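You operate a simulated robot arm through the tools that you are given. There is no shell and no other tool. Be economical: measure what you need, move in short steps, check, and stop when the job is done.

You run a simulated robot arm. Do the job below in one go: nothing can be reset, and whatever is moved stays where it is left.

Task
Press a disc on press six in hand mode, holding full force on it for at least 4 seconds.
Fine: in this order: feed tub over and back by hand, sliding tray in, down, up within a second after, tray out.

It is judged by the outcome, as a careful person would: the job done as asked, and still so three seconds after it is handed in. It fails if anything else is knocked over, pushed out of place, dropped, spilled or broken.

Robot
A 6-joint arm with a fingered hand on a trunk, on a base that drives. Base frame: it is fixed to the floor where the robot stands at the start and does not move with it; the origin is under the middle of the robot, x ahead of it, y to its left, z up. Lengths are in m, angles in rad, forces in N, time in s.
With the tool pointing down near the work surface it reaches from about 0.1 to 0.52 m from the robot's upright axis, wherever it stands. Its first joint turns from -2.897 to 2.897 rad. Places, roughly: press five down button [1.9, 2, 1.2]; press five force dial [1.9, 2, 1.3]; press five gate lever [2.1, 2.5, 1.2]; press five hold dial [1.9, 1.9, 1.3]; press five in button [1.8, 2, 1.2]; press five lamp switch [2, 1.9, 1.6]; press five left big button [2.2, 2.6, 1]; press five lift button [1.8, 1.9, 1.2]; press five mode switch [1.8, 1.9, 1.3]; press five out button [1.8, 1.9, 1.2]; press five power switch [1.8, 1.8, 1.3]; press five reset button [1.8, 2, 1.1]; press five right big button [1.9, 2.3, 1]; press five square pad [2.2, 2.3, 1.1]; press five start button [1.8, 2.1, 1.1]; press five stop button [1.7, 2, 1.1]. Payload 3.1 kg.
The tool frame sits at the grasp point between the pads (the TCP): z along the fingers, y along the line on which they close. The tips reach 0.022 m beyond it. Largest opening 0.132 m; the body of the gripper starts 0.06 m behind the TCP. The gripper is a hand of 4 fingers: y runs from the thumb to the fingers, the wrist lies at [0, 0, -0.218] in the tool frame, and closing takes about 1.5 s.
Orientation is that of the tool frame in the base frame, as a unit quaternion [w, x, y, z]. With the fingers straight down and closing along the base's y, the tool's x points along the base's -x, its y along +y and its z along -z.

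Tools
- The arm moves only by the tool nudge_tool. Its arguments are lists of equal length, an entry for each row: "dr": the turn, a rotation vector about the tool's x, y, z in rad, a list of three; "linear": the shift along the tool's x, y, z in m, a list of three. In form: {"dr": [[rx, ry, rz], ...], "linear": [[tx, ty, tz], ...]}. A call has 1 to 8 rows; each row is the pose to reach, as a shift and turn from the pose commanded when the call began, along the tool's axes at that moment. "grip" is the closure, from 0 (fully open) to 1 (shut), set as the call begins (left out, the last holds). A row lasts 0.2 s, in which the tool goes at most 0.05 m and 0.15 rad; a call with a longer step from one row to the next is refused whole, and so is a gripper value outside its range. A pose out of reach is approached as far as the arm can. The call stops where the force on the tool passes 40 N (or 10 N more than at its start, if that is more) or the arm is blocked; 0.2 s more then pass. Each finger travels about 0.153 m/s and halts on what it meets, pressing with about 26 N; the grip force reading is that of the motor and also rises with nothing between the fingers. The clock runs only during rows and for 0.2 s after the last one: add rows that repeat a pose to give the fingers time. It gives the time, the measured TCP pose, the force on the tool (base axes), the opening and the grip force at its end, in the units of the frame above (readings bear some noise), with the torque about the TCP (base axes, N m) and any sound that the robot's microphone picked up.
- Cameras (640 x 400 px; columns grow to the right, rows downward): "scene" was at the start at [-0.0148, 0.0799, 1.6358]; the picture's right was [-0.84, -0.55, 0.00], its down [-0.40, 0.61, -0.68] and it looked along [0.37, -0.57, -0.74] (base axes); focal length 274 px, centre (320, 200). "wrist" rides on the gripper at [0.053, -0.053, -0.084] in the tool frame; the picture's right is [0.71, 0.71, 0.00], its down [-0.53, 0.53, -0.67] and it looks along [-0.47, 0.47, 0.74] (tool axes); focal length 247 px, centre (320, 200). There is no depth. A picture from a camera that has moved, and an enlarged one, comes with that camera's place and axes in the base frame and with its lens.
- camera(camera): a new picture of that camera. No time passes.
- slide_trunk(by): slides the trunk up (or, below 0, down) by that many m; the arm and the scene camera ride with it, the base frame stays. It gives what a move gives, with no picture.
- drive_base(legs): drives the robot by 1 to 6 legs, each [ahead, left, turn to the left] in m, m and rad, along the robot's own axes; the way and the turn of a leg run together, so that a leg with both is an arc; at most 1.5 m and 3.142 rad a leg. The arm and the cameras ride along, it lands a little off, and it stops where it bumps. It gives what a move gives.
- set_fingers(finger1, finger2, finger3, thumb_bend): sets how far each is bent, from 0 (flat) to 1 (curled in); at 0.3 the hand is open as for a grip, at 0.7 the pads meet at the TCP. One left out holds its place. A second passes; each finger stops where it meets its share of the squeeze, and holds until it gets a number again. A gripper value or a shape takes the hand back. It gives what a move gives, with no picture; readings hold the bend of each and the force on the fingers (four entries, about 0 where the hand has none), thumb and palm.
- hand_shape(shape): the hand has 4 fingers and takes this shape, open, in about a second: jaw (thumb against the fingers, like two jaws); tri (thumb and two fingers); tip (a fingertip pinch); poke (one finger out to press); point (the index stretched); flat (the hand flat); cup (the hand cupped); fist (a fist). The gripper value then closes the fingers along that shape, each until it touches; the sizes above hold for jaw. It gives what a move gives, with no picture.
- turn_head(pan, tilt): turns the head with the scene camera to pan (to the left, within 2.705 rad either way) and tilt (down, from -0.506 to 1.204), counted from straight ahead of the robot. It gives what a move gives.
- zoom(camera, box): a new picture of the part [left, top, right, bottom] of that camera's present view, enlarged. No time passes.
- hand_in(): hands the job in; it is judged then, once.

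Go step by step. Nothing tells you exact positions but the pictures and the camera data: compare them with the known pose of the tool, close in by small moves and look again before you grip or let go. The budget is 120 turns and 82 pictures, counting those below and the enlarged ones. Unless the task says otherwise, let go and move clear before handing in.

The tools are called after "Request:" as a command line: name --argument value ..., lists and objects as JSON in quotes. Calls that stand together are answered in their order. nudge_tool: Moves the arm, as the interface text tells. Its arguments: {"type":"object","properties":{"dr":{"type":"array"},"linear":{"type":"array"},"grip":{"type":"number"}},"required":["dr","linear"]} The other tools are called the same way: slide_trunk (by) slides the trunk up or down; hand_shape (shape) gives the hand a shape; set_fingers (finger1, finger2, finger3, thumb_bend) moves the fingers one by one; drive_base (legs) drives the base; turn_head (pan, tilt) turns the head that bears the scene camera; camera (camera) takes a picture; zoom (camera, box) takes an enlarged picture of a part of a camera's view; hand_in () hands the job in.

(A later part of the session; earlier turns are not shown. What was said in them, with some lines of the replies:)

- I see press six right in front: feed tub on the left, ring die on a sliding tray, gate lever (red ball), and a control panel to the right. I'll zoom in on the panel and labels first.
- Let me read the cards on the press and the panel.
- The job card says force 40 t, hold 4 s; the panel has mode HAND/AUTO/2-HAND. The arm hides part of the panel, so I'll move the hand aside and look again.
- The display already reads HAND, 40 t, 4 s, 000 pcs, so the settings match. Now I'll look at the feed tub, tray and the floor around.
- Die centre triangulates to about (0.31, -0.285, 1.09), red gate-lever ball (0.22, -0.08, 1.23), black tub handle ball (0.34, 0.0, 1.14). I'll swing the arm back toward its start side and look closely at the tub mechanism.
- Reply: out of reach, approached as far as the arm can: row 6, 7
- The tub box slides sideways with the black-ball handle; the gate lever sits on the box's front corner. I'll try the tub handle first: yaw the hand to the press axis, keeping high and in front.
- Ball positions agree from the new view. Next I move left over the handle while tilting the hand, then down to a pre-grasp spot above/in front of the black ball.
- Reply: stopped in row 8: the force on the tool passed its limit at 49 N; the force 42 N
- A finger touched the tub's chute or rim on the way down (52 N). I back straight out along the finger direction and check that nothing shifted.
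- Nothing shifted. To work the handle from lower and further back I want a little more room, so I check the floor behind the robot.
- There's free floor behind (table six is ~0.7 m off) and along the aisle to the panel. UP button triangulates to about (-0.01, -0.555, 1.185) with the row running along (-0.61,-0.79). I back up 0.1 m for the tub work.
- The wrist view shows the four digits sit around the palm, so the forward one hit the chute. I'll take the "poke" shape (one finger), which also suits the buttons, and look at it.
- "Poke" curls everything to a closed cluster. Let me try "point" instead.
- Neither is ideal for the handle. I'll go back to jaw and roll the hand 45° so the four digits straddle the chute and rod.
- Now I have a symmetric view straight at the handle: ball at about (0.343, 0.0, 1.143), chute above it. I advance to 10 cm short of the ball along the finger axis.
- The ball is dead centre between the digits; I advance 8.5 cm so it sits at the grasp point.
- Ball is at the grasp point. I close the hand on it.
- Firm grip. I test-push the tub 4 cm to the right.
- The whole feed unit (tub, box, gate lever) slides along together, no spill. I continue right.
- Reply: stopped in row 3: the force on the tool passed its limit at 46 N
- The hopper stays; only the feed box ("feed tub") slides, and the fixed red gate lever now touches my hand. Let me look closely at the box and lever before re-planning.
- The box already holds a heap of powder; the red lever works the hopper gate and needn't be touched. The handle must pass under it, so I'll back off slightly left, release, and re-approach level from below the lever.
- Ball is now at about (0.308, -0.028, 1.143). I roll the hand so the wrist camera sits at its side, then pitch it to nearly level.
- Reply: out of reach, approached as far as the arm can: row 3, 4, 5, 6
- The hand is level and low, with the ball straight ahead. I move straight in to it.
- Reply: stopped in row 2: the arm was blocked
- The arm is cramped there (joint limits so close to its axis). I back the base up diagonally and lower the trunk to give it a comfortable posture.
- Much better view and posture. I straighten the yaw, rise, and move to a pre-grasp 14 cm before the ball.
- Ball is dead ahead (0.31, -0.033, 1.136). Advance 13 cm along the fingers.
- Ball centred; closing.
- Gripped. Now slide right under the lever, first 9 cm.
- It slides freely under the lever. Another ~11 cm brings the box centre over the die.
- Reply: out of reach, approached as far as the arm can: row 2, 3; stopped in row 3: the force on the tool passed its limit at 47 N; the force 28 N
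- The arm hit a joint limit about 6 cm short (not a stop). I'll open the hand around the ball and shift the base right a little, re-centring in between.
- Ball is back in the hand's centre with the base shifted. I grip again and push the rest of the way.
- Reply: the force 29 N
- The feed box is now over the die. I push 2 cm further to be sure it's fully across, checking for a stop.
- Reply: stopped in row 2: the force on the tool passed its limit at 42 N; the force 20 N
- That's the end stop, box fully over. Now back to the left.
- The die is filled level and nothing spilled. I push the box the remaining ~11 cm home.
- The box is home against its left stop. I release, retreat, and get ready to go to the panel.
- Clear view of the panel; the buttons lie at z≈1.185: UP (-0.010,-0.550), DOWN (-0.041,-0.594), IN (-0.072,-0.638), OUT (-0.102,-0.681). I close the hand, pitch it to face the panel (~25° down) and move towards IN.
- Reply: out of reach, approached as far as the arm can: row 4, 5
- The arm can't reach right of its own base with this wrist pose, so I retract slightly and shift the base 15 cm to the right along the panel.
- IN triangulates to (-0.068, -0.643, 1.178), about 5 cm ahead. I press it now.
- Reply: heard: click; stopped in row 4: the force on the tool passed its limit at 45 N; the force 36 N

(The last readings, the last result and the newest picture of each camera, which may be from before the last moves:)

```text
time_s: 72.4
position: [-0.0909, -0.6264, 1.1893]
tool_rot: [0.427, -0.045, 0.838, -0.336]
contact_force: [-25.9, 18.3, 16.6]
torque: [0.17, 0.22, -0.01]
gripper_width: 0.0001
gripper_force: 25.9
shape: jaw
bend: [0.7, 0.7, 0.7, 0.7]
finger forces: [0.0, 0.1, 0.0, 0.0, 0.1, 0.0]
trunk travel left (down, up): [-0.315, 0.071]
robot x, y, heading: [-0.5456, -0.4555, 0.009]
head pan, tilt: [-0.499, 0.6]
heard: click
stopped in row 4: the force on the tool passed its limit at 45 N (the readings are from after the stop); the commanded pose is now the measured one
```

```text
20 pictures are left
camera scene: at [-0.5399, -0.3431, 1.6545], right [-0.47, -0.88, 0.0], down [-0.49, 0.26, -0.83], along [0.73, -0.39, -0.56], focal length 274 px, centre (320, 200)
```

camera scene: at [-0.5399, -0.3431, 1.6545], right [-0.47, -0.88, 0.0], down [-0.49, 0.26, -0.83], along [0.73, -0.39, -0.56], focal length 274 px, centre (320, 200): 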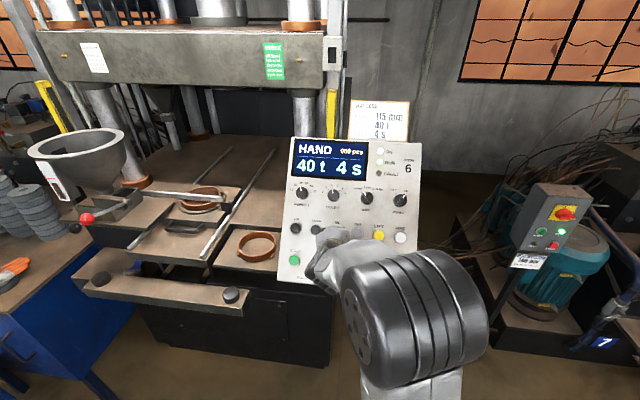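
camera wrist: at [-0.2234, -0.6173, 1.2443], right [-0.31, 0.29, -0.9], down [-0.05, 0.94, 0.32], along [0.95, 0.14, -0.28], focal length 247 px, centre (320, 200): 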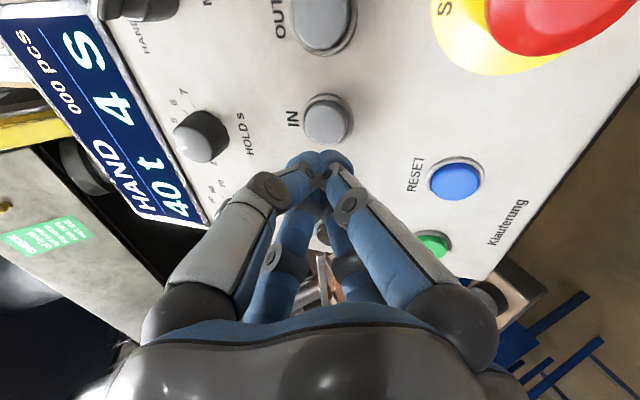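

Click — the tray has started moving in. I keep the button held and let time pass.

Request:
nudge_tool --dr '[[0, 0, 0], [0, 0, 0], [0, 0, 0], [0, 0, 0], [0, 0, 0], [0, 0, 0], [0, 0, 0], [0, 0, 0]]' --linear '[[0, 0, 0], [0, 0, 0], [0, 0, 0], [0, 0, 0], [0, 0, 0], [0, 0, 0], [0, 0, 0], [0, 0, 0]]'

Request:
camera --camera "scene"

```text
time_s: 74.2
position: [-0.0906, -0.6263, 1.1906]
tool_rot: [0.426, -0.044, 0.839, -0.337]
contact_force: [-28.6, 22.2, 22.6]
torque: [0.12, 0.08, 0.02]
gripper_width: 0.0
gripper_force: 25.7
shape: jaw
bend: [0.7, 0.7, 0.7, 0.7]
finger forces: [0.0, 0.0, 0.1, 0.0, 0.0, 0.0]
trunk travel left (down, up): [-0.315, 0.071]
robot x, y, heading: [-0.549, -0.4518, 0.01]
head pan, tilt: [-0.499, 0.6]
```

```text
19 pictures are left
camera scene: at [-0.54, -0.3418, 1.6544], right [-0.47, -0.88, 0.0], down [-0.49, 0.26, -0.83], along [0.73, -0.39, -0.56], focal length 274 px, centre (320, 200)
```

scene: 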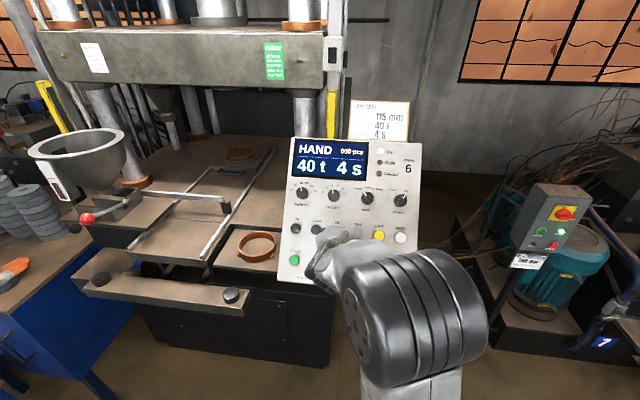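

Tray is deep inside; hold a little longer to be certain it's at its end.

Request:
nudge_tool --dr '[[0, 0, 0], [0, 0, 0], [0, 0, 0], [0, 0, 0], [0, 0, 0], [0, 0, 0], [0, 0, 0], [0, 0, 0]]' --linear '[[0, 0, 0], [0, 0, 0], [0, 0, 0], [0, 0, 0], [0, 0, 0], [0, 0, 0], [0, 0, 0], [0, 0, 0]]'

Request:
zoom --camera "scene" --box '[120, 100, 430, 290]'

```text
time_s: 76.0
position: [-0.0897, -0.6257, 1.1898]
tool_rot: [0.426, -0.044, 0.838, -0.337]
contact_force: [-26.8, 22.0, 24.2]
torque: [0.12, 0.06, 0.06]
gripper_width: 0.0
gripper_force: 26.1
shape: jaw
bend: [0.7, 0.7, 0.7, 0.7]
finger forces: [0.0, 0.1, 0.0, 0.0, 0.1, 0.0]
trunk travel left (down, up): [-0.315, 0.071]
robot x, y, heading: [-0.5472, -0.451, 0.008]
head pan, tilt: [-0.499, 0.6]
```

```text
2.06 times, centred on (275, 195) of scene
camera zoom: at [-0.54, -0.3418, 1.6544], right [-0.47, -0.88, 0.0], down [-0.49, 0.26, -0.83], along [0.73, -0.39, -0.56], focal length 566 px, centre (413, 210)
```

zoom: 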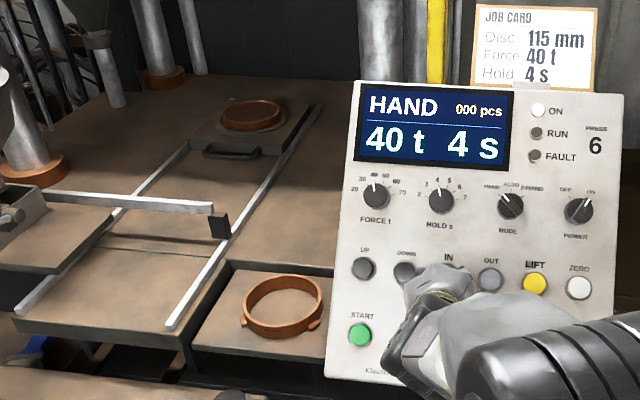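

The tray is fully in. I back off IN and move one button left, in front of DOWN.

Request:
nudge_tool --dr '[[0, 0, 0], [0, 0, 0], [0, 0, 0], [0, 0, 0]]' --linear '[[0, 0, -0.025], [-0.018, 0.0205, -0.025], [-0.036, 0.041, -0.025], [-0.036, 0.041, -0.02]]'

Request:
camera --camera "wrist"

```text
time_s: 77.0
position: [-0.067, -0.5782, 1.1941]
tool_rot: [0.422, -0.045, 0.842, -0.334]
contact_force: [0.6, 0.0, 0.8]
torque: [0.03, -0.04, -0.03]
gripper_width: 0.0
gripper_force: 25.8
shape: jaw
bend: [0.7, 0.7, 0.7, 0.7]
finger forces: [0.0, 0.0, 0.0, 0.1, 0.1, 0.0]
trunk travel left (down, up): [-0.315, 0.071]
robot x, y, heading: [-0.5492, -0.4536, 0.007]
head pan, tilt: [-0.499, 0.6]
```

```text
17 pictures are left
camera wrist: at [-0.1739, -0.5929, 1.2248], right [-0.31, 0.29, -0.91], down [-0.05, 0.95, 0.32], along [0.95, 0.14, -0.27], focal length 247 px, centre (320, 200)
```

wrist: 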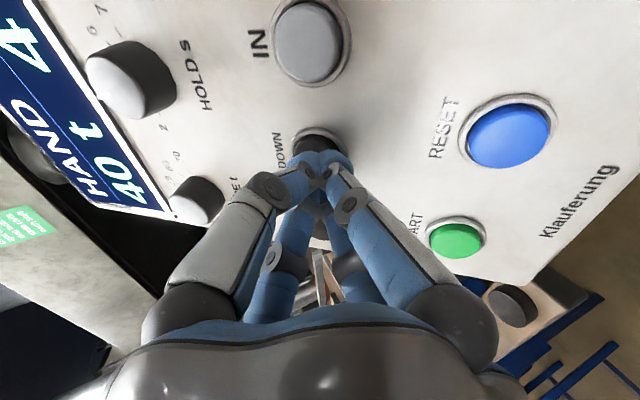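

Fingertips are right in front of DOWN. I press and hold it.

Request:
nudge_tool --dr '[[0, 0, 0], [0, 0, 0], [0, 0, 0], [0, 0, 0]]' --linear '[[0, 0, 0.007], [0, 0, 0.012], [0, 0, 0.015], [0, 0, 0.016]]'

Request:
zoom --camera "scene" --box '[40, 0, 430, 290]'

```text
time_s: 78.0
position: [-0.0597, -0.5822, 1.1899]
tool_rot: [0.424, -0.045, 0.84, -0.336]
contact_force: [-19.7, 16.3, 10.4]
torque: [0.13, 0.19, 0.03]
gripper_width: 0.0
gripper_force: 25.8
shape: jaw
bend: [0.7, 0.7, 0.7, 0.7]
finger forces: [0.0, 0.1, 0.0, 0.0, 0.0, 0.1]
trunk travel left (down, up): [-0.315, 0.071]
robot x, y, heading: [-0.55, -0.4565, 0.012]
head pan, tilt: [-0.499, 0.6]
heard: click
```

```text
1.38 times, centred on (235, 145) of scene
camera zoom: at [-0.5365, -0.3443, 1.6546], right [-0.47, -0.88, 0.0], down [-0.49, 0.26, -0.83], along [0.73, -0.39, -0.56], focal length 378 px, centre (437, 276)
```

zoom: 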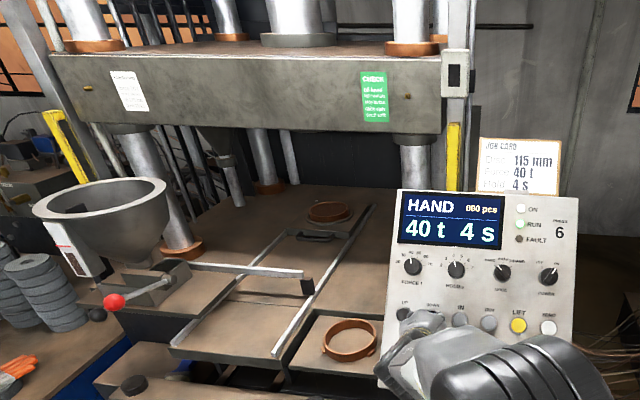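

Click and RUN lit. I keep holding and watch.

Request:
nudge_tool --dr '[[0, 0, 0], [0, 0, 0], [0, 0, 0], [0, 0, 0], [0, 0, 0], [0, 0, 0]]' --linear '[[0, 0, 0], [0, 0, 0], [0, 0, 0], [0, 0, 0], [0, 0, 0], [0, 0, 0]]'

Request:
zoom --camera "scene" --box '[40, 0, 430, 290]'

```text
time_s: 79.4
position: [-0.06, -0.5825, 1.1891]
tool_rot: [0.426, -0.045, 0.839, -0.335]
contact_force: [-21.4, 15.9, 10.7]
torque: [0.2, 0.22, 0.02]
gripper_width: 0.0001
gripper_force: 25.2
shape: jaw
bend: [0.7, 0.7, 0.7, 0.7]
finger forces: [0.1, 0.0, 0.1, 0.0, 0.0, 0.0]
trunk travel left (down, up): [-0.315, 0.071]
robot x, y, heading: [-0.5485, -0.4542, 0.008]
head pan, tilt: [-0.499, 0.6]
```

```text
1.38 times, centred on (235, 145) of scene
camera zoom: at [-0.5363, -0.3441, 1.6546], right [-0.47, -0.88, 0.0], down [-0.49, 0.26, -0.83], along [0.73, -0.39, -0.56], focal length 378 px, centre (437, 276)
```

zoom: 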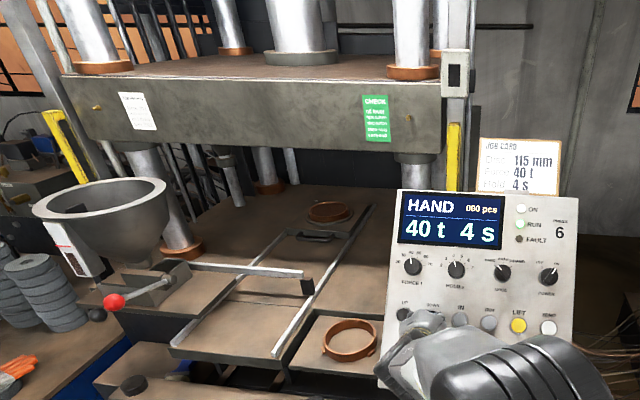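

The platen is descending (~5 cm/s) as I hold. I keep holding.

Request:
nudge_tool --dr '[[0, 0, 0], [0, 0, 0], [0, 0, 0], [0, 0, 0], [0, 0, 0], [0, 0, 0], [0, 0, 0], [0, 0, 0]]' --linear '[[0, 0, 0], [0, 0, 0], [0, 0, 0], [0, 0, 0], [0, 0, 0], [0, 0, 0], [0, 0, 0], [0, 0, 0]]'

Request:
zoom --camera "scene" --box '[40, 0, 430, 290]'

```text
time_s: 81.2
position: [-0.0594, -0.5827, 1.1891]
tool_rot: [0.425, -0.045, 0.84, -0.335]
contact_force: [-20.4, 16.2, 11.5]
torque: [0.15, 0.17, 0.08]
gripper_width: 0.0
gripper_force: 25.6
shape: jaw
bend: [0.7, 0.7, 0.7, 0.7]
finger forces: [0.0, 0.0, 0.0, 0.1, 0.0, 0.0]
trunk travel left (down, up): [-0.315, 0.071]
robot x, y, heading: [-0.5474, -0.4515, 0.012]
head pan, tilt: [-0.499, 0.6]
```

```text
1.38 times, centred on (235, 145) of scene
camera zoom: at [-0.5363, -0.3441, 1.6546], right [-0.47, -0.88, 0.0], down [-0.49, 0.26, -0.83], along [0.73, -0.39, -0.56], focal length 378 px, centre (437, 276)
```

zoom: 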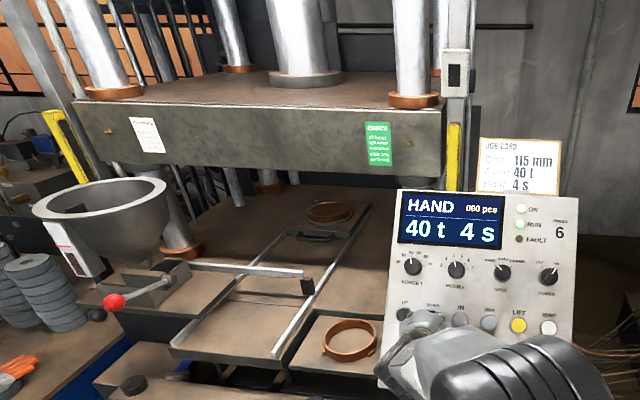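

Request:
nudge_tool --dr '[[0, 0, 0], [0, 0, 0], [0, 0, 0], [0, 0, 0], [0, 0, 0], [0, 0, 0], [0, 0, 0], [0, 0, 0]]' --linear '[[0, 0, 0], [0, 0, 0], [0, 0, 0], [0, 0, 0], [0, 0, 0], [0, 0, 0], [0, 0, 0], [0, 0, 0]]'

Request:
zoom --camera "scene" --box '[40, 0, 430, 290]'

```text
time_s: 83.0
position: [-0.0596, -0.5821, 1.1888]
tool_rot: [0.425, -0.045, 0.84, -0.335]
contact_force: [-20.0, 16.2, 12.1]
torque: [0.19, 0.17, 0.07]
gripper_width: 0.0001
gripper_force: 25.9
shape: jaw
bend: [0.7, 0.7, 0.7, 0.7]
finger forces: [0.0, 0.1, 0.0, 0.1, 0.0, 0.0]
trunk travel left (down, up): [-0.315, 0.071]
robot x, y, heading: [-0.5477, -0.4545, 0.008]
head pan, tilt: [-0.499, 0.6]
```

```text
1.38 times, centred on (235, 145) of scene
camera zoom: at [-0.5363, -0.3441, 1.6546], right [-0.47, -0.88, 0.0], down [-0.49, 0.26, -0.83], along [0.73, -0.39, -0.56], focal length 378 px, centre (437, 276)
```

zoom: 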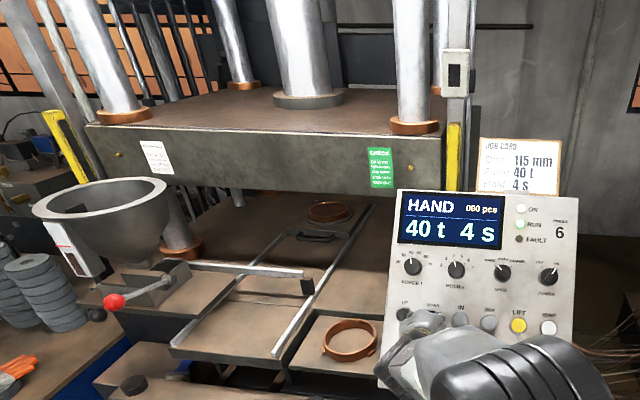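

Request:
nudge_tool --dr '[[0, 0, 0], [0, 0, 0], [0, 0, 0], [0, 0, 0], [0, 0, 0], [0, 0, 0]]' --linear '[[0, 0, 0], [0, 0, 0], [0, 0, 0], [0, 0, 0], [0, 0, 0], [0, 0, 0]]'

Request:
zoom --camera "scene" --box '[140, 60, 430, 290]'

```text
time_s: 84.4
position: [-0.0585, -0.5831, 1.1906]
tool_rot: [0.426, -0.045, 0.839, -0.335]
contact_force: [-19.9, 17.7, 12.4]
torque: [0.18, 0.14, 0.04]
gripper_width: 0.0001
gripper_force: 25.6
shape: jaw
bend: [0.7, 0.7, 0.7, 0.7]
finger forces: [0.1, 0.0, 0.0, 0.0, 0.0, 0.0]
trunk travel left (down, up): [-0.315, 0.071]
robot x, y, heading: [-0.5461, -0.4536, 0.011]
head pan, tilt: [-0.499, 0.6]
```

```text
1.74 times, centred on (285, 175) of scene
camera zoom: at [-0.5363, -0.3441, 1.6546], right [-0.47, -0.88, 0.0], down [-0.49, 0.26, -0.83], along [0.73, -0.39, -0.56], focal length 477 px, centre (381, 244)
```

zoom: 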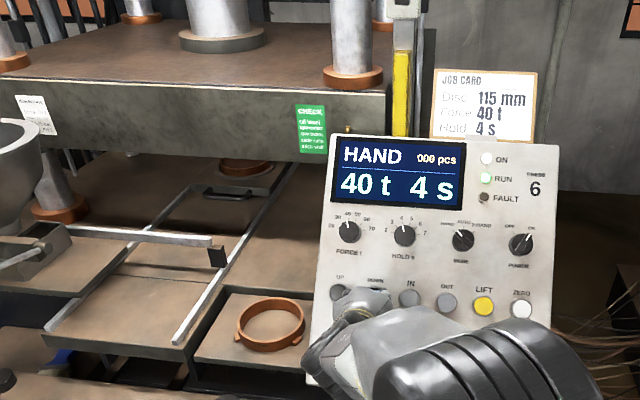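

Request:
nudge_tool --dr '[[0, 0, 0], [0, 0, 0], [0, 0, 0], [0, 0, 0]]' --linear '[[0, 0, 0], [0, 0, 0], [0, 0, 0], [0, 0, 0]]'

Request:
zoom --camera "scene" --box '[140, 60, 430, 290]'

```text
time_s: 85.4
position: [-0.0599, -0.5816, 1.1895]
tool_rot: [0.425, -0.046, 0.84, -0.335]
contact_force: [-20.4, 16.1, 12.4]
torque: [0.19, 0.14, 0.03]
gripper_width: 0.0
gripper_force: 26.7
shape: jaw
bend: [0.7, 0.7, 0.7, 0.7]
finger forces: [0.1, 0.0, 0.1, 0.0, 0.0, 0.0]
trunk travel left (down, up): [-0.315, 0.071]
robot x, y, heading: [-0.5472, -0.4508, 0.007]
head pan, tilt: [-0.499, 0.6]
```

```text
1.74 times, centred on (285, 175) of scene
camera zoom: at [-0.5363, -0.3441, 1.6546], right [-0.47, -0.88, 0.0], down [-0.49, 0.26, -0.83], along [0.73, -0.39, -0.56], focal length 477 px, centre (381, 244)
```

zoom: 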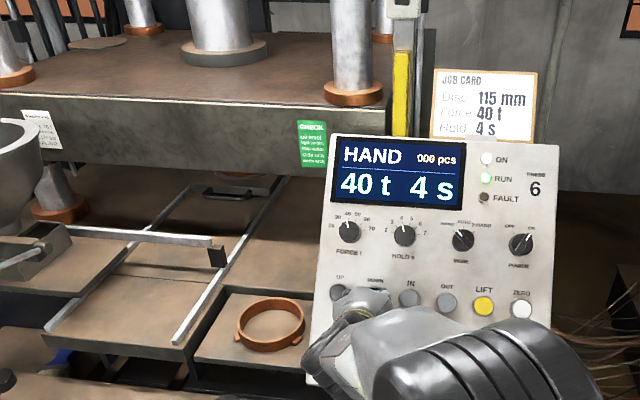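

Request:
nudge_tool --dr '[[0, 0, 0], [0, 0, 0], [0, 0, 0], [0, 0, 0]]' --linear '[[0, 0, 0], [0, 0, 0], [0, 0, 0], [0, 0, 0]]'

Request:
zoom --camera "scene" --box '[140, 60, 430, 290]'

```text
time_s: 86.4
position: [-0.0593, -0.5813, 1.1889]
tool_rot: [0.425, -0.046, 0.84, -0.335]
contact_force: [-20.9, 15.6, 11.3]
torque: [0.15, 0.17, 0.09]
gripper_width: 0.0001
gripper_force: 26.1
shape: jaw
bend: [0.7, 0.7, 0.7, 0.7]
finger forces: [0.1, 0.0, 0.0, 0.0, 0.0, 0.0]
trunk travel left (down, up): [-0.315, 0.071]
robot x, y, heading: [-0.5475, -0.4546, 0.006]
head pan, tilt: [-0.499, 0.6]
```

```text
1.74 times, centred on (285, 175) of scene
camera zoom: at [-0.5363, -0.3441, 1.6546], right [-0.47, -0.88, 0.0], down [-0.49, 0.26, -0.83], along [0.73, -0.39, -0.56], focal length 477 px, centre (381, 244)
```

zoom: 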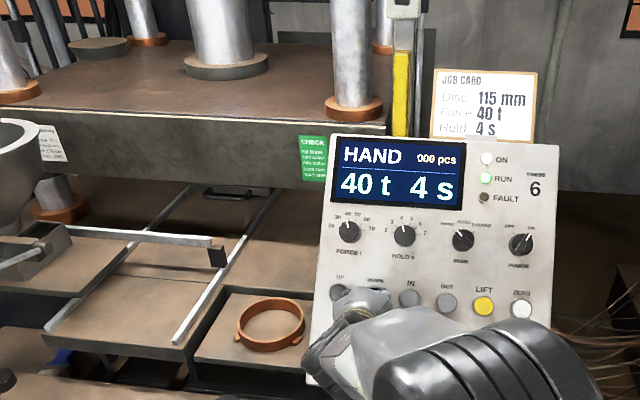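

Request:
nudge_tool --dr '[[0, 0, 0], [0, 0, 0], [0, 0, 0], [0, 0, 0], [0, 0, 0]]' --linear '[[0, 0, 0], [0, 0, 0], [0, 0, 0], [0, 0, 0], [0, 0, 0]]'

Request:
zoom --camera "scene" --box '[140, 60, 430, 290]'

```text
time_s: 87.6
position: [-0.0595, -0.5824, 1.1896]
tool_rot: [0.425, -0.044, 0.839, -0.336]
contact_force: [-20.1, 16.7, 12.0]
torque: [0.16, 0.16, 0.07]
gripper_width: 0.0002
gripper_force: 26.1
shape: jaw
bend: [0.7, 0.7, 0.7, 0.7]
finger forces: [0.0, 0.1, 0.1, 0.0, 0.0, 0.1]
trunk travel left (down, up): [-0.315, 0.071]
robot x, y, heading: [-0.5468, -0.4532, 0.009]
head pan, tilt: [-0.499, 0.6]
```

```text
1.74 times, centred on (285, 175) of scene
camera zoom: at [-0.5363, -0.3441, 1.6546], right [-0.47, -0.88, 0.0], down [-0.49, 0.26, -0.83], along [0.73, -0.39, -0.56], focal length 477 px, centre (381, 244)
```

zoom: 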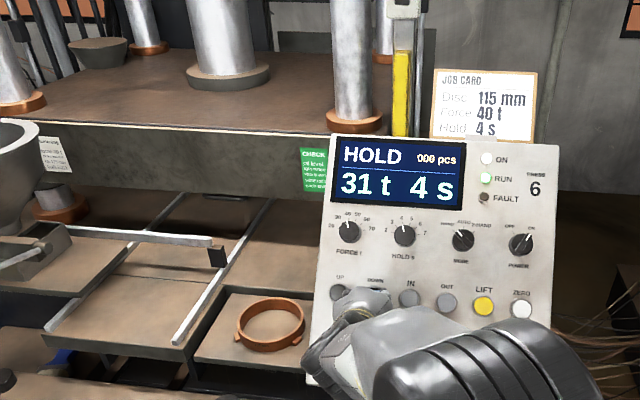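

HOLD has begun, force 31 t and rising, counter at 4 s. I take a short step to catch when 40 t is reached.

Request:
nudge_tool --dr '[[0, 0, 0]]' --linear '[[0, 0, 0]]'

Request:
zoom --camera "scene" --box '[270, 130, 430, 230]'

```text
time_s: 88.0
position: [-0.0593, -0.5823, 1.1898]
tool_rot: [0.425, -0.045, 0.84, -0.336]
contact_force: [-20.5, 16.4, 12.1]
torque: [0.21, 0.14, 0.06]
gripper_width: 0.0001
gripper_force: 25.9
shape: jaw
bend: [0.7, 0.7, 0.7, 0.7]
finger forces: [0.1, 0.0, 0.1, 0.0, 0.0, 0.1]
trunk travel left (down, up): [-0.315, 0.071]
robot x, y, heading: [-0.5472, -0.4545, 0.007]
head pan, tilt: [-0.499, 0.6]
```

```text
4.00 times, centred on (350, 180) of scene
camera zoom: at [-0.5363, -0.3441, 1.6546], right [-0.47, -0.88, 0.0], down [-0.49, 0.26, -0.83], along [0.73, -0.39, -0.56], focal length 1097 px, centre (200, 280)
```

zoom: 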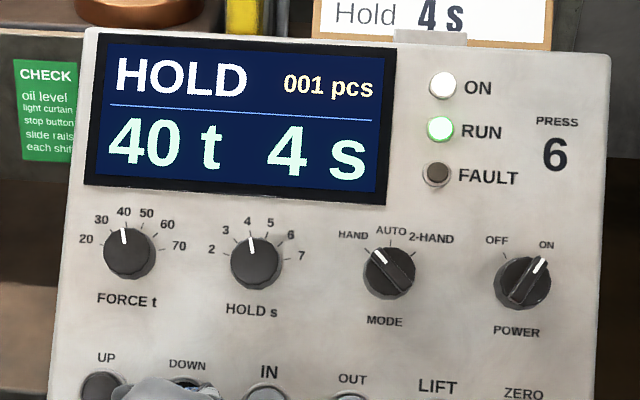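

40 t reached by t=88.0 (started about 87.7), counter now 001 pcs. I hold DOWN until 92.0, then go straight to UP.

Request:
nudge_tool --dr '[[0, 0, 0], [0, 0, 0], [0, 0, 0], [0, 0, 0], [0, 0, 0], [0, 0, 0], [0, 0, 0], [0, 0, 0]]' --linear '[[0, 0, 0], [0, 0, 0], [0, 0, 0], [0, 0, 0], [0, 0, 0], [0, 0, 0], [0, 0, 0], [0, 0, 0]]'

Request:
zoom --camera "scene" --box '[270, 130, 430, 250]'

```text
time_s: 89.8
position: [-0.0594, -0.5817, 1.1888]
tool_rot: [0.425, -0.045, 0.839, -0.336]
contact_force: [-19.2, 16.0, 11.6]
torque: [0.13, 0.14, 0.04]
gripper_width: 0.0
gripper_force: 25.7
shape: jaw
bend: [0.7, 0.7, 0.7, 0.7]
finger forces: [0.0, 0.1, 0.1, 0.1, 0.0, 0.1]
trunk travel left (down, up): [-0.315, 0.071]
robot x, y, heading: [-0.5459, -0.4509, 0.008]
head pan, tilt: [-0.499, 0.6]
```

```text
3.33 times, centred on (350, 190) of scene
camera zoom: at [-0.5363, -0.3441, 1.6546], right [-0.47, -0.88, 0.0], down [-0.49, 0.26, -0.83], along [0.73, -0.39, -0.56], focal length 914 px, centre (220, 233)
```

zoom: 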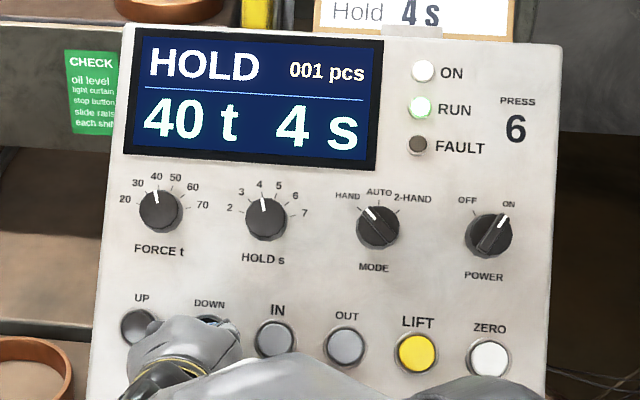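

Request:
nudge_tool --dr '[[0, 0, 0], [0, 0, 0], [0, 0, 0], [0, 0, 0], [0, 0, 0], [0, 0, 0], [0, 0, 0]]' --linear '[[0, 0, 0], [0, 0, 0], [0, 0, 0], [0, 0, 0], [0, 0, 0], [0, 0, 0], [0, 0, 0]]'

Request:
nudge_tool --dr '[[0, 0, 0], [0, 0, 0]]' --linear '[[0, 0, 0], [0, 0, 0]]'

```text
time_s: 91.4
position: [-0.0593, -0.5818, 1.1895]
tool_rot: [0.425, -0.045, 0.839, -0.336]
contact_force: [-19.9, 15.9, 11.2]
torque: [0.17, 0.11, 0.08]
gripper_width: 0.0002
gripper_force: 26.7
shape: jaw
bend: [0.7, 0.7, 0.7, 0.7]
finger forces: [0.0, 0.1, 0.1, 0.0, 0.0, 0.0]
trunk travel left (down, up): [-0.315, 0.071]
robot x, y, heading: [-0.5467, -0.454, 0.005]
head pan, tilt: [-0.499, 0.6]
```

```text
time_s: 92.0
position: [-0.0598, -0.5821, 1.1896]
tool_rot: [0.425, -0.046, 0.84, -0.335]
contact_force: [-19.2, 17.1, 11.9]
torque: [0.2, 0.15, 0.08]
gripper_width: 0.0
gripper_force: 26.0
shape: jaw
bend: [0.7, 0.7, 0.7, 0.7]
finger forces: [0.0, 0.0, 0.0, 0.1, 0.1, 0.0]
trunk travel left (down, up): [-0.315, 0.071]
robot x, y, heading: [-0.5425, -0.4549, 0.007]
head pan, tilt: [-0.499, 0.6]
```

Four seconds at full force are done; now one quick hop from DOWN to UP, pressing and holding it.

Request:
nudge_tool --dr '[[0, 0, 0], [0, 0, 0], [0, 0, 0], [0, 0, 0], [0, 0, 0], [0, 0, 0]]' --linear '[[-0.008, 0.009, -0.02], [-0.036, 0.041, -0.02], [-0.0362, 0.0414, 0.0], [-0.0362, 0.0414, 0.001], [-0.0362, 0.0414, 0.001], [-0.0362, 0.0414, 0.001]]'

Request:
zoom --camera "scene" --box '[140, 60, 430, 290]'

```text
time_s: 93.4
position: [-0.0261, -0.5345, 1.1874]
tool_rot: [0.425, -0.045, 0.839, -0.336]
contact_force: [-22.7, 22.1, 10.2]
torque: [0.24, 0.23, 0.04]
gripper_width: 0.0002
gripper_force: 26.6
shape: jaw
bend: [0.7, 0.7, 0.7, 0.7]
finger forces: [73.1, 0.1, 0.0, 0.1, 0.0, 0.0]
trunk travel left (down, up): [-0.315, 0.071]
robot x, y, heading: [-0.5463, -0.4527, 0.009]
head pan, tilt: [-0.499, 0.6]
heard: click
```

```text
1.74 times, centred on (285, 175) of scene
camera zoom: at [-0.5365, -0.3424, 1.6544], right [-0.47, -0.88, 0.0], down [-0.49, 0.26, -0.83], along [0.73, -0.39, -0.56], focal length 477 px, centre (381, 244)
```

zoom: 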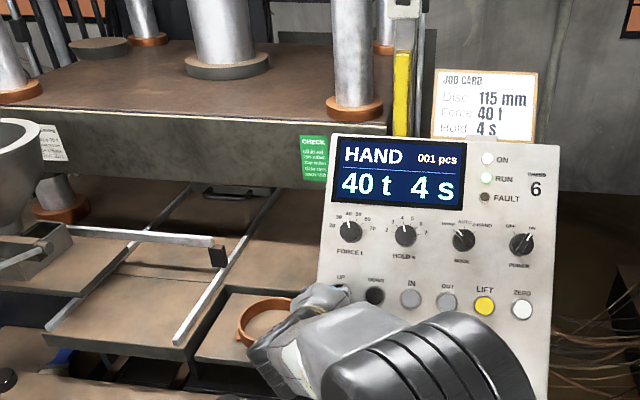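

UP registered (~0.5 s after) and the platen is rising. I hold UP until it's fully up.

Request:
nudge_tool --dr '[[0, 0, 0], [0, 0, 0], [0, 0, 0], [0, 0, 0], [0, 0, 0], [0, 0, 0], [0, 0, 0], [0, 0, 0]]' --linear '[[0, 0, 0], [0, 0, 0], [0, 0, 0], [0, 0, 0], [0, 0, 0], [0, 0, 0], [0, 0, 0], [0, 0, 0]]'

Request:
nudge_tool --dr '[[0, 0, 0], [0, 0, 0], [0, 0, 0], [0, 0, 0], [0, 0, 0], [0, 0, 0], [0, 0, 0], [0, 0, 0]]' --linear '[[0, 0, 0], [0, 0, 0], [0, 0, 0], [0, 0, 0], [0, 0, 0], [0, 0, 0], [0, 0, 0], [0, 0, 0]]'

Request:
nudge_tool --dr '[[0, 0, 0], [0, 0, 0], [0, 0, 0], [0, 0, 0], [0, 0, 0], [0, 0, 0], [0, 0, 0], [0, 0, 0]]' --linear '[[0, 0, 0], [0, 0, 0], [0, 0, 0], [0, 0, 0], [0, 0, 0], [0, 0, 0], [0, 0, 0], [0, 0, 0]]'

Request:
nudge_tool --dr '[[0, 0, 0], [0, 0, 0], [0, 0, 0], [0, 0, 0], [0, 0, 0], [0, 0, 0], [0, 0, 0], [0, 0, 0]]' --linear '[[0, 0, 0], [0, 0, 0], [0, 0, 0], [0, 0, 0], [0, 0, 0], [0, 0, 0], [0, 0, 0], [0, 0, 0]]'

Request:
nudge_tool --dr '[[0, 0, 0], [0, 0, 0], [0, 0, 0], [0, 0, 0], [0, 0, 0], [0, 0, 0], [0, 0, 0], [0, 0, 0]]' --linear '[[0, 0, 0], [0, 0, 0], [0, 0, 0], [0, 0, 0], [0, 0, 0], [0, 0, 0], [0, 0, 0], [0, 0, 0]]'

Request:
nudge_tool --dr '[[0, 0, 0], [0, 0, 0], [0, 0, 0], [0, 0, 0], [0, 0, 0], [0, 0, 0], [0, 0, 0], [0, 0, 0]]' --linear '[[0, 0, 0], [0, 0, 0], [0, 0, 0], [0, 0, 0], [0, 0, 0], [0, 0, 0], [0, 0, 0], [0, 0, 0]]'

Request:
zoom --camera "scene" --box '[40, 0, 430, 290]'

```text
time_s: 95.2
position: [-0.0251, -0.5347, 1.1877]
tool_rot: [0.424, -0.045, 0.839, -0.337]
contact_force: [-21.7, 25.6, 8.3]
torque: [0.3, 0.24, 0.16]
gripper_width: 0.0002
gripper_force: 26.2
shape: jaw
bend: [0.7, 0.7, 0.7, 0.7]
finger forces: [72.3, 0.0, 0.1, 0.0, 0.0, 0.0]
trunk travel left (down, up): [-0.315, 0.071]
robot x, y, heading: [-0.5483, -0.4547, 0.008]
head pan, tilt: [-0.499, 0.6]
```

```text
time_s: 97.0
position: [-0.0264, -0.534, 1.1884]
tool_rot: [0.424, -0.045, 0.84, -0.336]
contact_force: [-22.0, 26.2, 7.7]
torque: [0.36, 0.28, 0.22]
gripper_width: 0.0002
gripper_force: 25.7
shape: jaw
bend: [0.7, 0.7, 0.7, 0.7]
finger forces: [0.1, 0.0, 0.0, 0.0, 0.1, 0.0]
trunk travel left (down, up): [-0.315, 0.071]
robot x, y, heading: [-0.5479, -0.4502, 0.006]
head pan, tilt: [-0.499, 0.6]
```

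```text
time_s: 98.8
position: [-0.0259, -0.534, 1.1889]
tool_rot: [0.425, -0.045, 0.839, -0.336]
contact_force: [-22.1, 26.2, 6.7]
torque: [0.3, 0.27, 0.17]
gripper_width: 0.0
gripper_force: 26.3
shape: jaw
bend: [0.7, 0.7, 0.7, 0.7]
finger forces: [0.0, 0.0, 0.0, 0.0, 0.0, 0.0]
trunk travel left (down, up): [-0.315, 0.071]
robot x, y, heading: [-0.5461, -0.4556, 0.011]
head pan, tilt: [-0.499, 0.6]
```

```text
time_s: 100.6
position: [-0.0259, -0.5343, 1.189]
tool_rot: [0.424, -0.045, 0.84, -0.337]
contact_force: [-21.5, 26.1, 7.9]
torque: [0.36, 0.28, 0.19]
gripper_width: 0.0003
gripper_force: 26.4
shape: jaw
bend: [0.7, 0.7, 0.7, 0.7]
finger forces: [0.1, 0.1, 0.1, 0.0, 0.1, 0.0]
trunk travel left (down, up): [-0.315, 0.071]
robot x, y, heading: [-0.5465, -0.4545, 0.006]
head pan, tilt: [-0.499, 0.6]
```

```text
time_s: 102.4
position: [-0.026, -0.5338, 1.1884]
tool_rot: [0.424, -0.045, 0.839, -0.337]
contact_force: [-22.5, 25.6, 7.7]
torque: [0.36, 0.29, 0.16]
gripper_width: 0.0004
gripper_force: 25.5
shape: jaw
bend: [0.7, 0.7, 0.7, 0.7]
finger forces: [0.0, 0.0, 0.0, 0.1, 0.0, 0.1]
trunk travel left (down, up): [-0.315, 0.071]
robot x, y, heading: [-0.5494, -0.4529, 0.011]
head pan, tilt: [-0.499, 0.6]
```

```text
time_s: 104.2
position: [-0.026, -0.5338, 1.1881]
tool_rot: [0.424, -0.045, 0.839, -0.337]
contact_force: [-21.8, 25.0, 9.0]
torque: [0.29, 0.27, 0.18]
gripper_width: 0.0
gripper_force: 25.7
shape: jaw
bend: [0.7, 0.7, 0.7, 0.7]
finger forces: [0.1, 0.0, 0.0, 0.0, 0.1, 0.0]
trunk travel left (down, up): [-0.315, 0.071]
robot x, y, heading: [-0.5483, -0.4518, 0.011]
head pan, tilt: [-0.499, 0.6]
```

```text
1.38 times, centred on (235, 145) of scene
camera zoom: at [-0.5363, -0.3416, 1.6544], right [-0.47, -0.88, 0.0], down [-0.49, 0.26, -0.83], along [0.73, -0.39, -0.56], focal length 378 px, centre (437, 276)
```

zoom: 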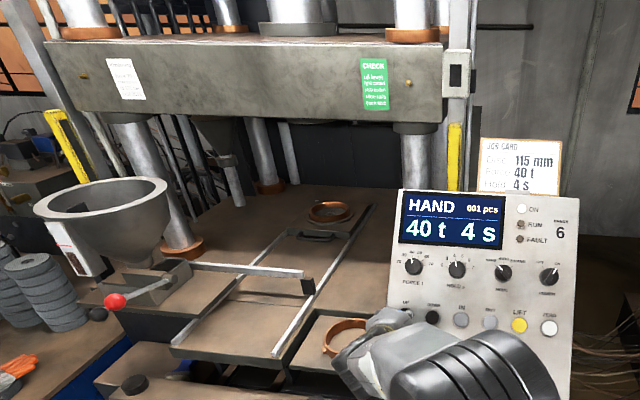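

The platen is fully up and RUN is off. Next I move right three buttons to OUT.

Request:
nudge_tool --dr '[[0, 0, 0], [0, 0, 0], [0, 0, 0], [0, 0, 0], [0, 0, 0], [0, 0, 0]]' --linear '[[0, 0, -0.035], [0.03, -0.0343, -0.035], [0.06, -0.0687, -0.035], [0.09, -0.103, -0.035], [0.108, -0.124, -0.034], [0.108, -0.124, -0.022]]'

Request:
camera --camera "wrist"

```text
time_s: 105.6
position: [-0.1334, -0.6646, 1.1941]
tool_rot: [0.422, -0.045, 0.842, -0.334]
contact_force: [0.6, 0.3, -0.3]
torque: [-0.04, -0.01, -0.01]
gripper_width: 0.0
gripper_force: 26.2
shape: jaw
bend: [0.7, 0.7, 0.7, 0.7]
finger forces: [0.0, 0.0, 0.0, 0.1, 0.0, 0.1]
trunk travel left (down, up): [-0.315, 0.071]
robot x, y, heading: [-0.5442, -0.4515, 0.008]
head pan, tilt: [-0.499, 0.6]
```

```text
4 pictures are left
camera wrist: at [-0.2406, -0.6805, 1.2261], right [-0.31, 0.29, -0.91], down [-0.05, 0.94, 0.32], along [0.95, 0.14, -0.27], focal length 247 px, centre (320, 200)
```

wrist: 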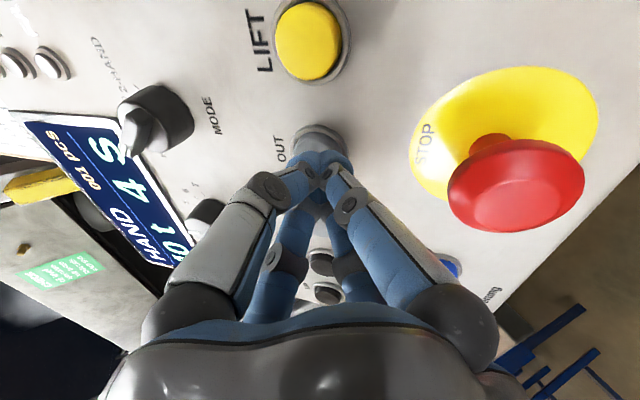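

Well aligned with OUT. Press and hold.

Request:
nudge_tool --dr '[[0, 0, 0], [0, 0, 0], [0, 0, 0], [0, 0, 0], [0, 0, 0], [0, 0, 0]]' --linear '[[0, 0, 0.008], [0, 0, 0.013], [0, 0, 0.016], [0, 0, 0.018], [0, 0, 0.019], [0, 0, 0.019]]'

```text
time_s: 107.0
position: [-0.1232, -0.671, 1.1895]
tool_rot: [0.424, -0.044, 0.839, -0.337]
contact_force: [-19.9, 11.5, 11.1]
torque: [0.06, 0.19, -0.01]
gripper_width: 0.0001
gripper_force: 26.3
shape: jaw
bend: [0.7, 0.7, 0.7, 0.7]
finger forces: [0.0, 0.0, 0.1, 0.1, 0.0, 0.0]
trunk travel left (down, up): [-0.315, 0.071]
robot x, y, heading: [-0.5472, -0.457, 0.006]
head pan, tilt: [-0.499, 0.6]
heard: click
```

Clicked. I hold OUT for about 5 s so the tray comes all the way out, then check.

Request:
nudge_tool --dr '[[0, 0, 0], [0, 0, 0], [0, 0, 0], [0, 0, 0], [0, 0, 0], [0, 0, 0], [0, 0, 0], [0, 0, 0]]' --linear '[[0, 0, 0], [0, 0, 0], [0, 0, 0], [0, 0, 0], [0, 0, 0], [0, 0, 0], [0, 0, 0], [0, 0, 0]]'

Request:
nudge_tool --dr '[[0, 0, 0], [0, 0, 0], [0, 0, 0], [0, 0, 0], [0, 0, 0], [0, 0, 0], [0, 0, 0], [0, 0, 0]]' --linear '[[0, 0, 0], [0, 0, 0], [0, 0, 0], [0, 0, 0], [0, 0, 0], [0, 0, 0], [0, 0, 0], [0, 0, 0]]'

Request:
nudge_tool --dr '[[0, 0, 0], [0, 0, 0], [0, 0, 0], [0, 0, 0], [0, 0, 0], [0, 0, 0], [0, 0, 0], [0, 0, 0]]' --linear '[[0, 0, 0], [0, 0, 0], [0, 0, 0], [0, 0, 0], [0, 0, 0], [0, 0, 0], [0, 0, 0], [0, 0, 0]]'

Request:
zoom --camera "scene" --box '[40, 0, 430, 290]'

```text
time_s: 108.8
position: [-0.124, -0.6715, 1.1905]
tool_rot: [0.424, -0.045, 0.84, -0.336]
contact_force: [-19.9, 9.4, 13.5]
torque: [0.02, 0.11, -0.05]
gripper_width: 0.0001
gripper_force: 26.3
shape: jaw
bend: [0.7, 0.7, 0.7, 0.7]
finger forces: [0.0, 0.1, 0.0, 0.1, 0.0, 0.0]
trunk travel left (down, up): [-0.315, 0.071]
robot x, y, heading: [-0.55, -0.455, 0.008]
head pan, tilt: [-0.499, 0.6]
```

```text
time_s: 110.6
position: [-0.1242, -0.6709, 1.1898]
tool_rot: [0.425, -0.043, 0.84, -0.336]
contact_force: [-18.6, 10.2, 14.3]
torque: [-0.01, 0.09, -0.01]
gripper_width: 0.0
gripper_force: 26.3
shape: jaw
bend: [0.7, 0.7, 0.7, 0.7]
finger forces: [0.1, 0.0, 0.0, 0.0, 0.1, 0.0]
trunk travel left (down, up): [-0.315, 0.071]
robot x, y, heading: [-0.5476, -0.4541, 0.008]
head pan, tilt: [-0.499, 0.6]
```

```text
time_s: 112.4
position: [-0.1249, -0.6713, 1.1915]
tool_rot: [0.425, -0.043, 0.839, -0.336]
contact_force: [-18.2, 9.3, 15.6]
torque: [-0.02, 0.05, -0.02]
gripper_width: 0.0
gripper_force: 25.8
shape: jaw
bend: [0.7, 0.7, 0.7, 0.7]
finger forces: [0.1, 0.0, 0.1, 0.0, 0.0, 0.0]
trunk travel left (down, up): [-0.315, 0.071]
robot x, y, heading: [-0.5481, -0.4558, 0.009]
head pan, tilt: [-0.499, 0.6]
```

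```text
1.38 times, centred on (235, 145) of scene
camera zoom: at [-0.536, -0.3457, 1.6547], right [-0.47, -0.88, 0.0], down [-0.49, 0.26, -0.83], along [0.73, -0.39, -0.56], focal length 378 px, centre (437, 276)
```

zoom: 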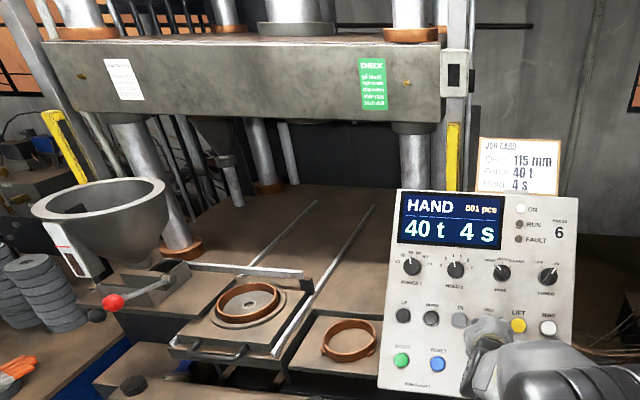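

The tray is fully out with a pressed disc in the die, and RUN is off. I let go of the button, move clear and take a last look.

Request:
nudge_tool --dr '[[0, 0, 0], [0, 0, 0], [0, 0, 0], [0, 0, 0]]' --linear '[[0, 0, -0.03], [0, 0, -0.06], [0, 0, -0.09], [0, 0, -0.12]]'

Request:
zoom --camera "scene" --box '[40, 100, 430, 290]'

```text
time_s: 113.4
position: [-0.2059, -0.6118, 1.2429]
tool_rot: [0.422, -0.045, 0.841, -0.335]
contact_force: [0.2, 0.6, 0.2]
torque: [0.0, -0.04, -0.01]
gripper_width: 0.0001
gripper_force: 25.7
shape: jaw
bend: [0.7, 0.7, 0.7, 0.7]
finger forces: [0.0, 0.0, 0.0, 0.0, 0.0, 0.0]
out of reach, approached as far as the arm can: row 4
trunk travel left (down, up): [-0.315, 0.071]
robot x, y, heading: [-0.5454, -0.4539, 0.013]
head pan, tilt: [-0.499, 0.6]
```

```text
1.64 times, centred on (235, 195) of scene
camera zoom: at [-0.5307, -0.3487, 1.6548], right [-0.47, -0.88, 0.0], down [-0.5, 0.27, -0.83], along [0.73, -0.39, -0.56], focal length 450 px, centre (460, 208)
```

zoom: 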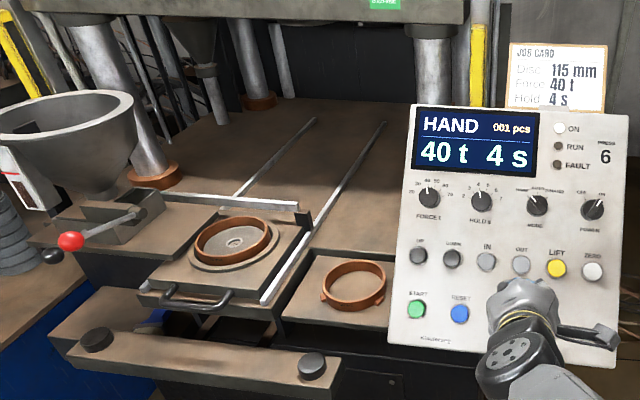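

All is in order: the tray is out, the pressed disc is in the die, the platen is up, the feed tub is home, there is no fault, and the counter reads 001 pcs.

Request:
hand_in

```text
The job is handed in.
```

I pressed one disc on press six in hand mode, holding full force (40 t) for at least 4 s. The display read 40 t from 88.0 s at the latest, and I held DOWN until 92.0 s. UP clicked about half a second after that, by my estimate.

The steps went in the order you gave: feed tub over and back by hand, tray in, down, up, tray out. The job is handed in.

Two contacts happened on the way. A finger touched the hopper's chute or rim at about 50 N, and my palm later touched the red gate lever. Neither moved anything that I could see, and nothing was spilled.
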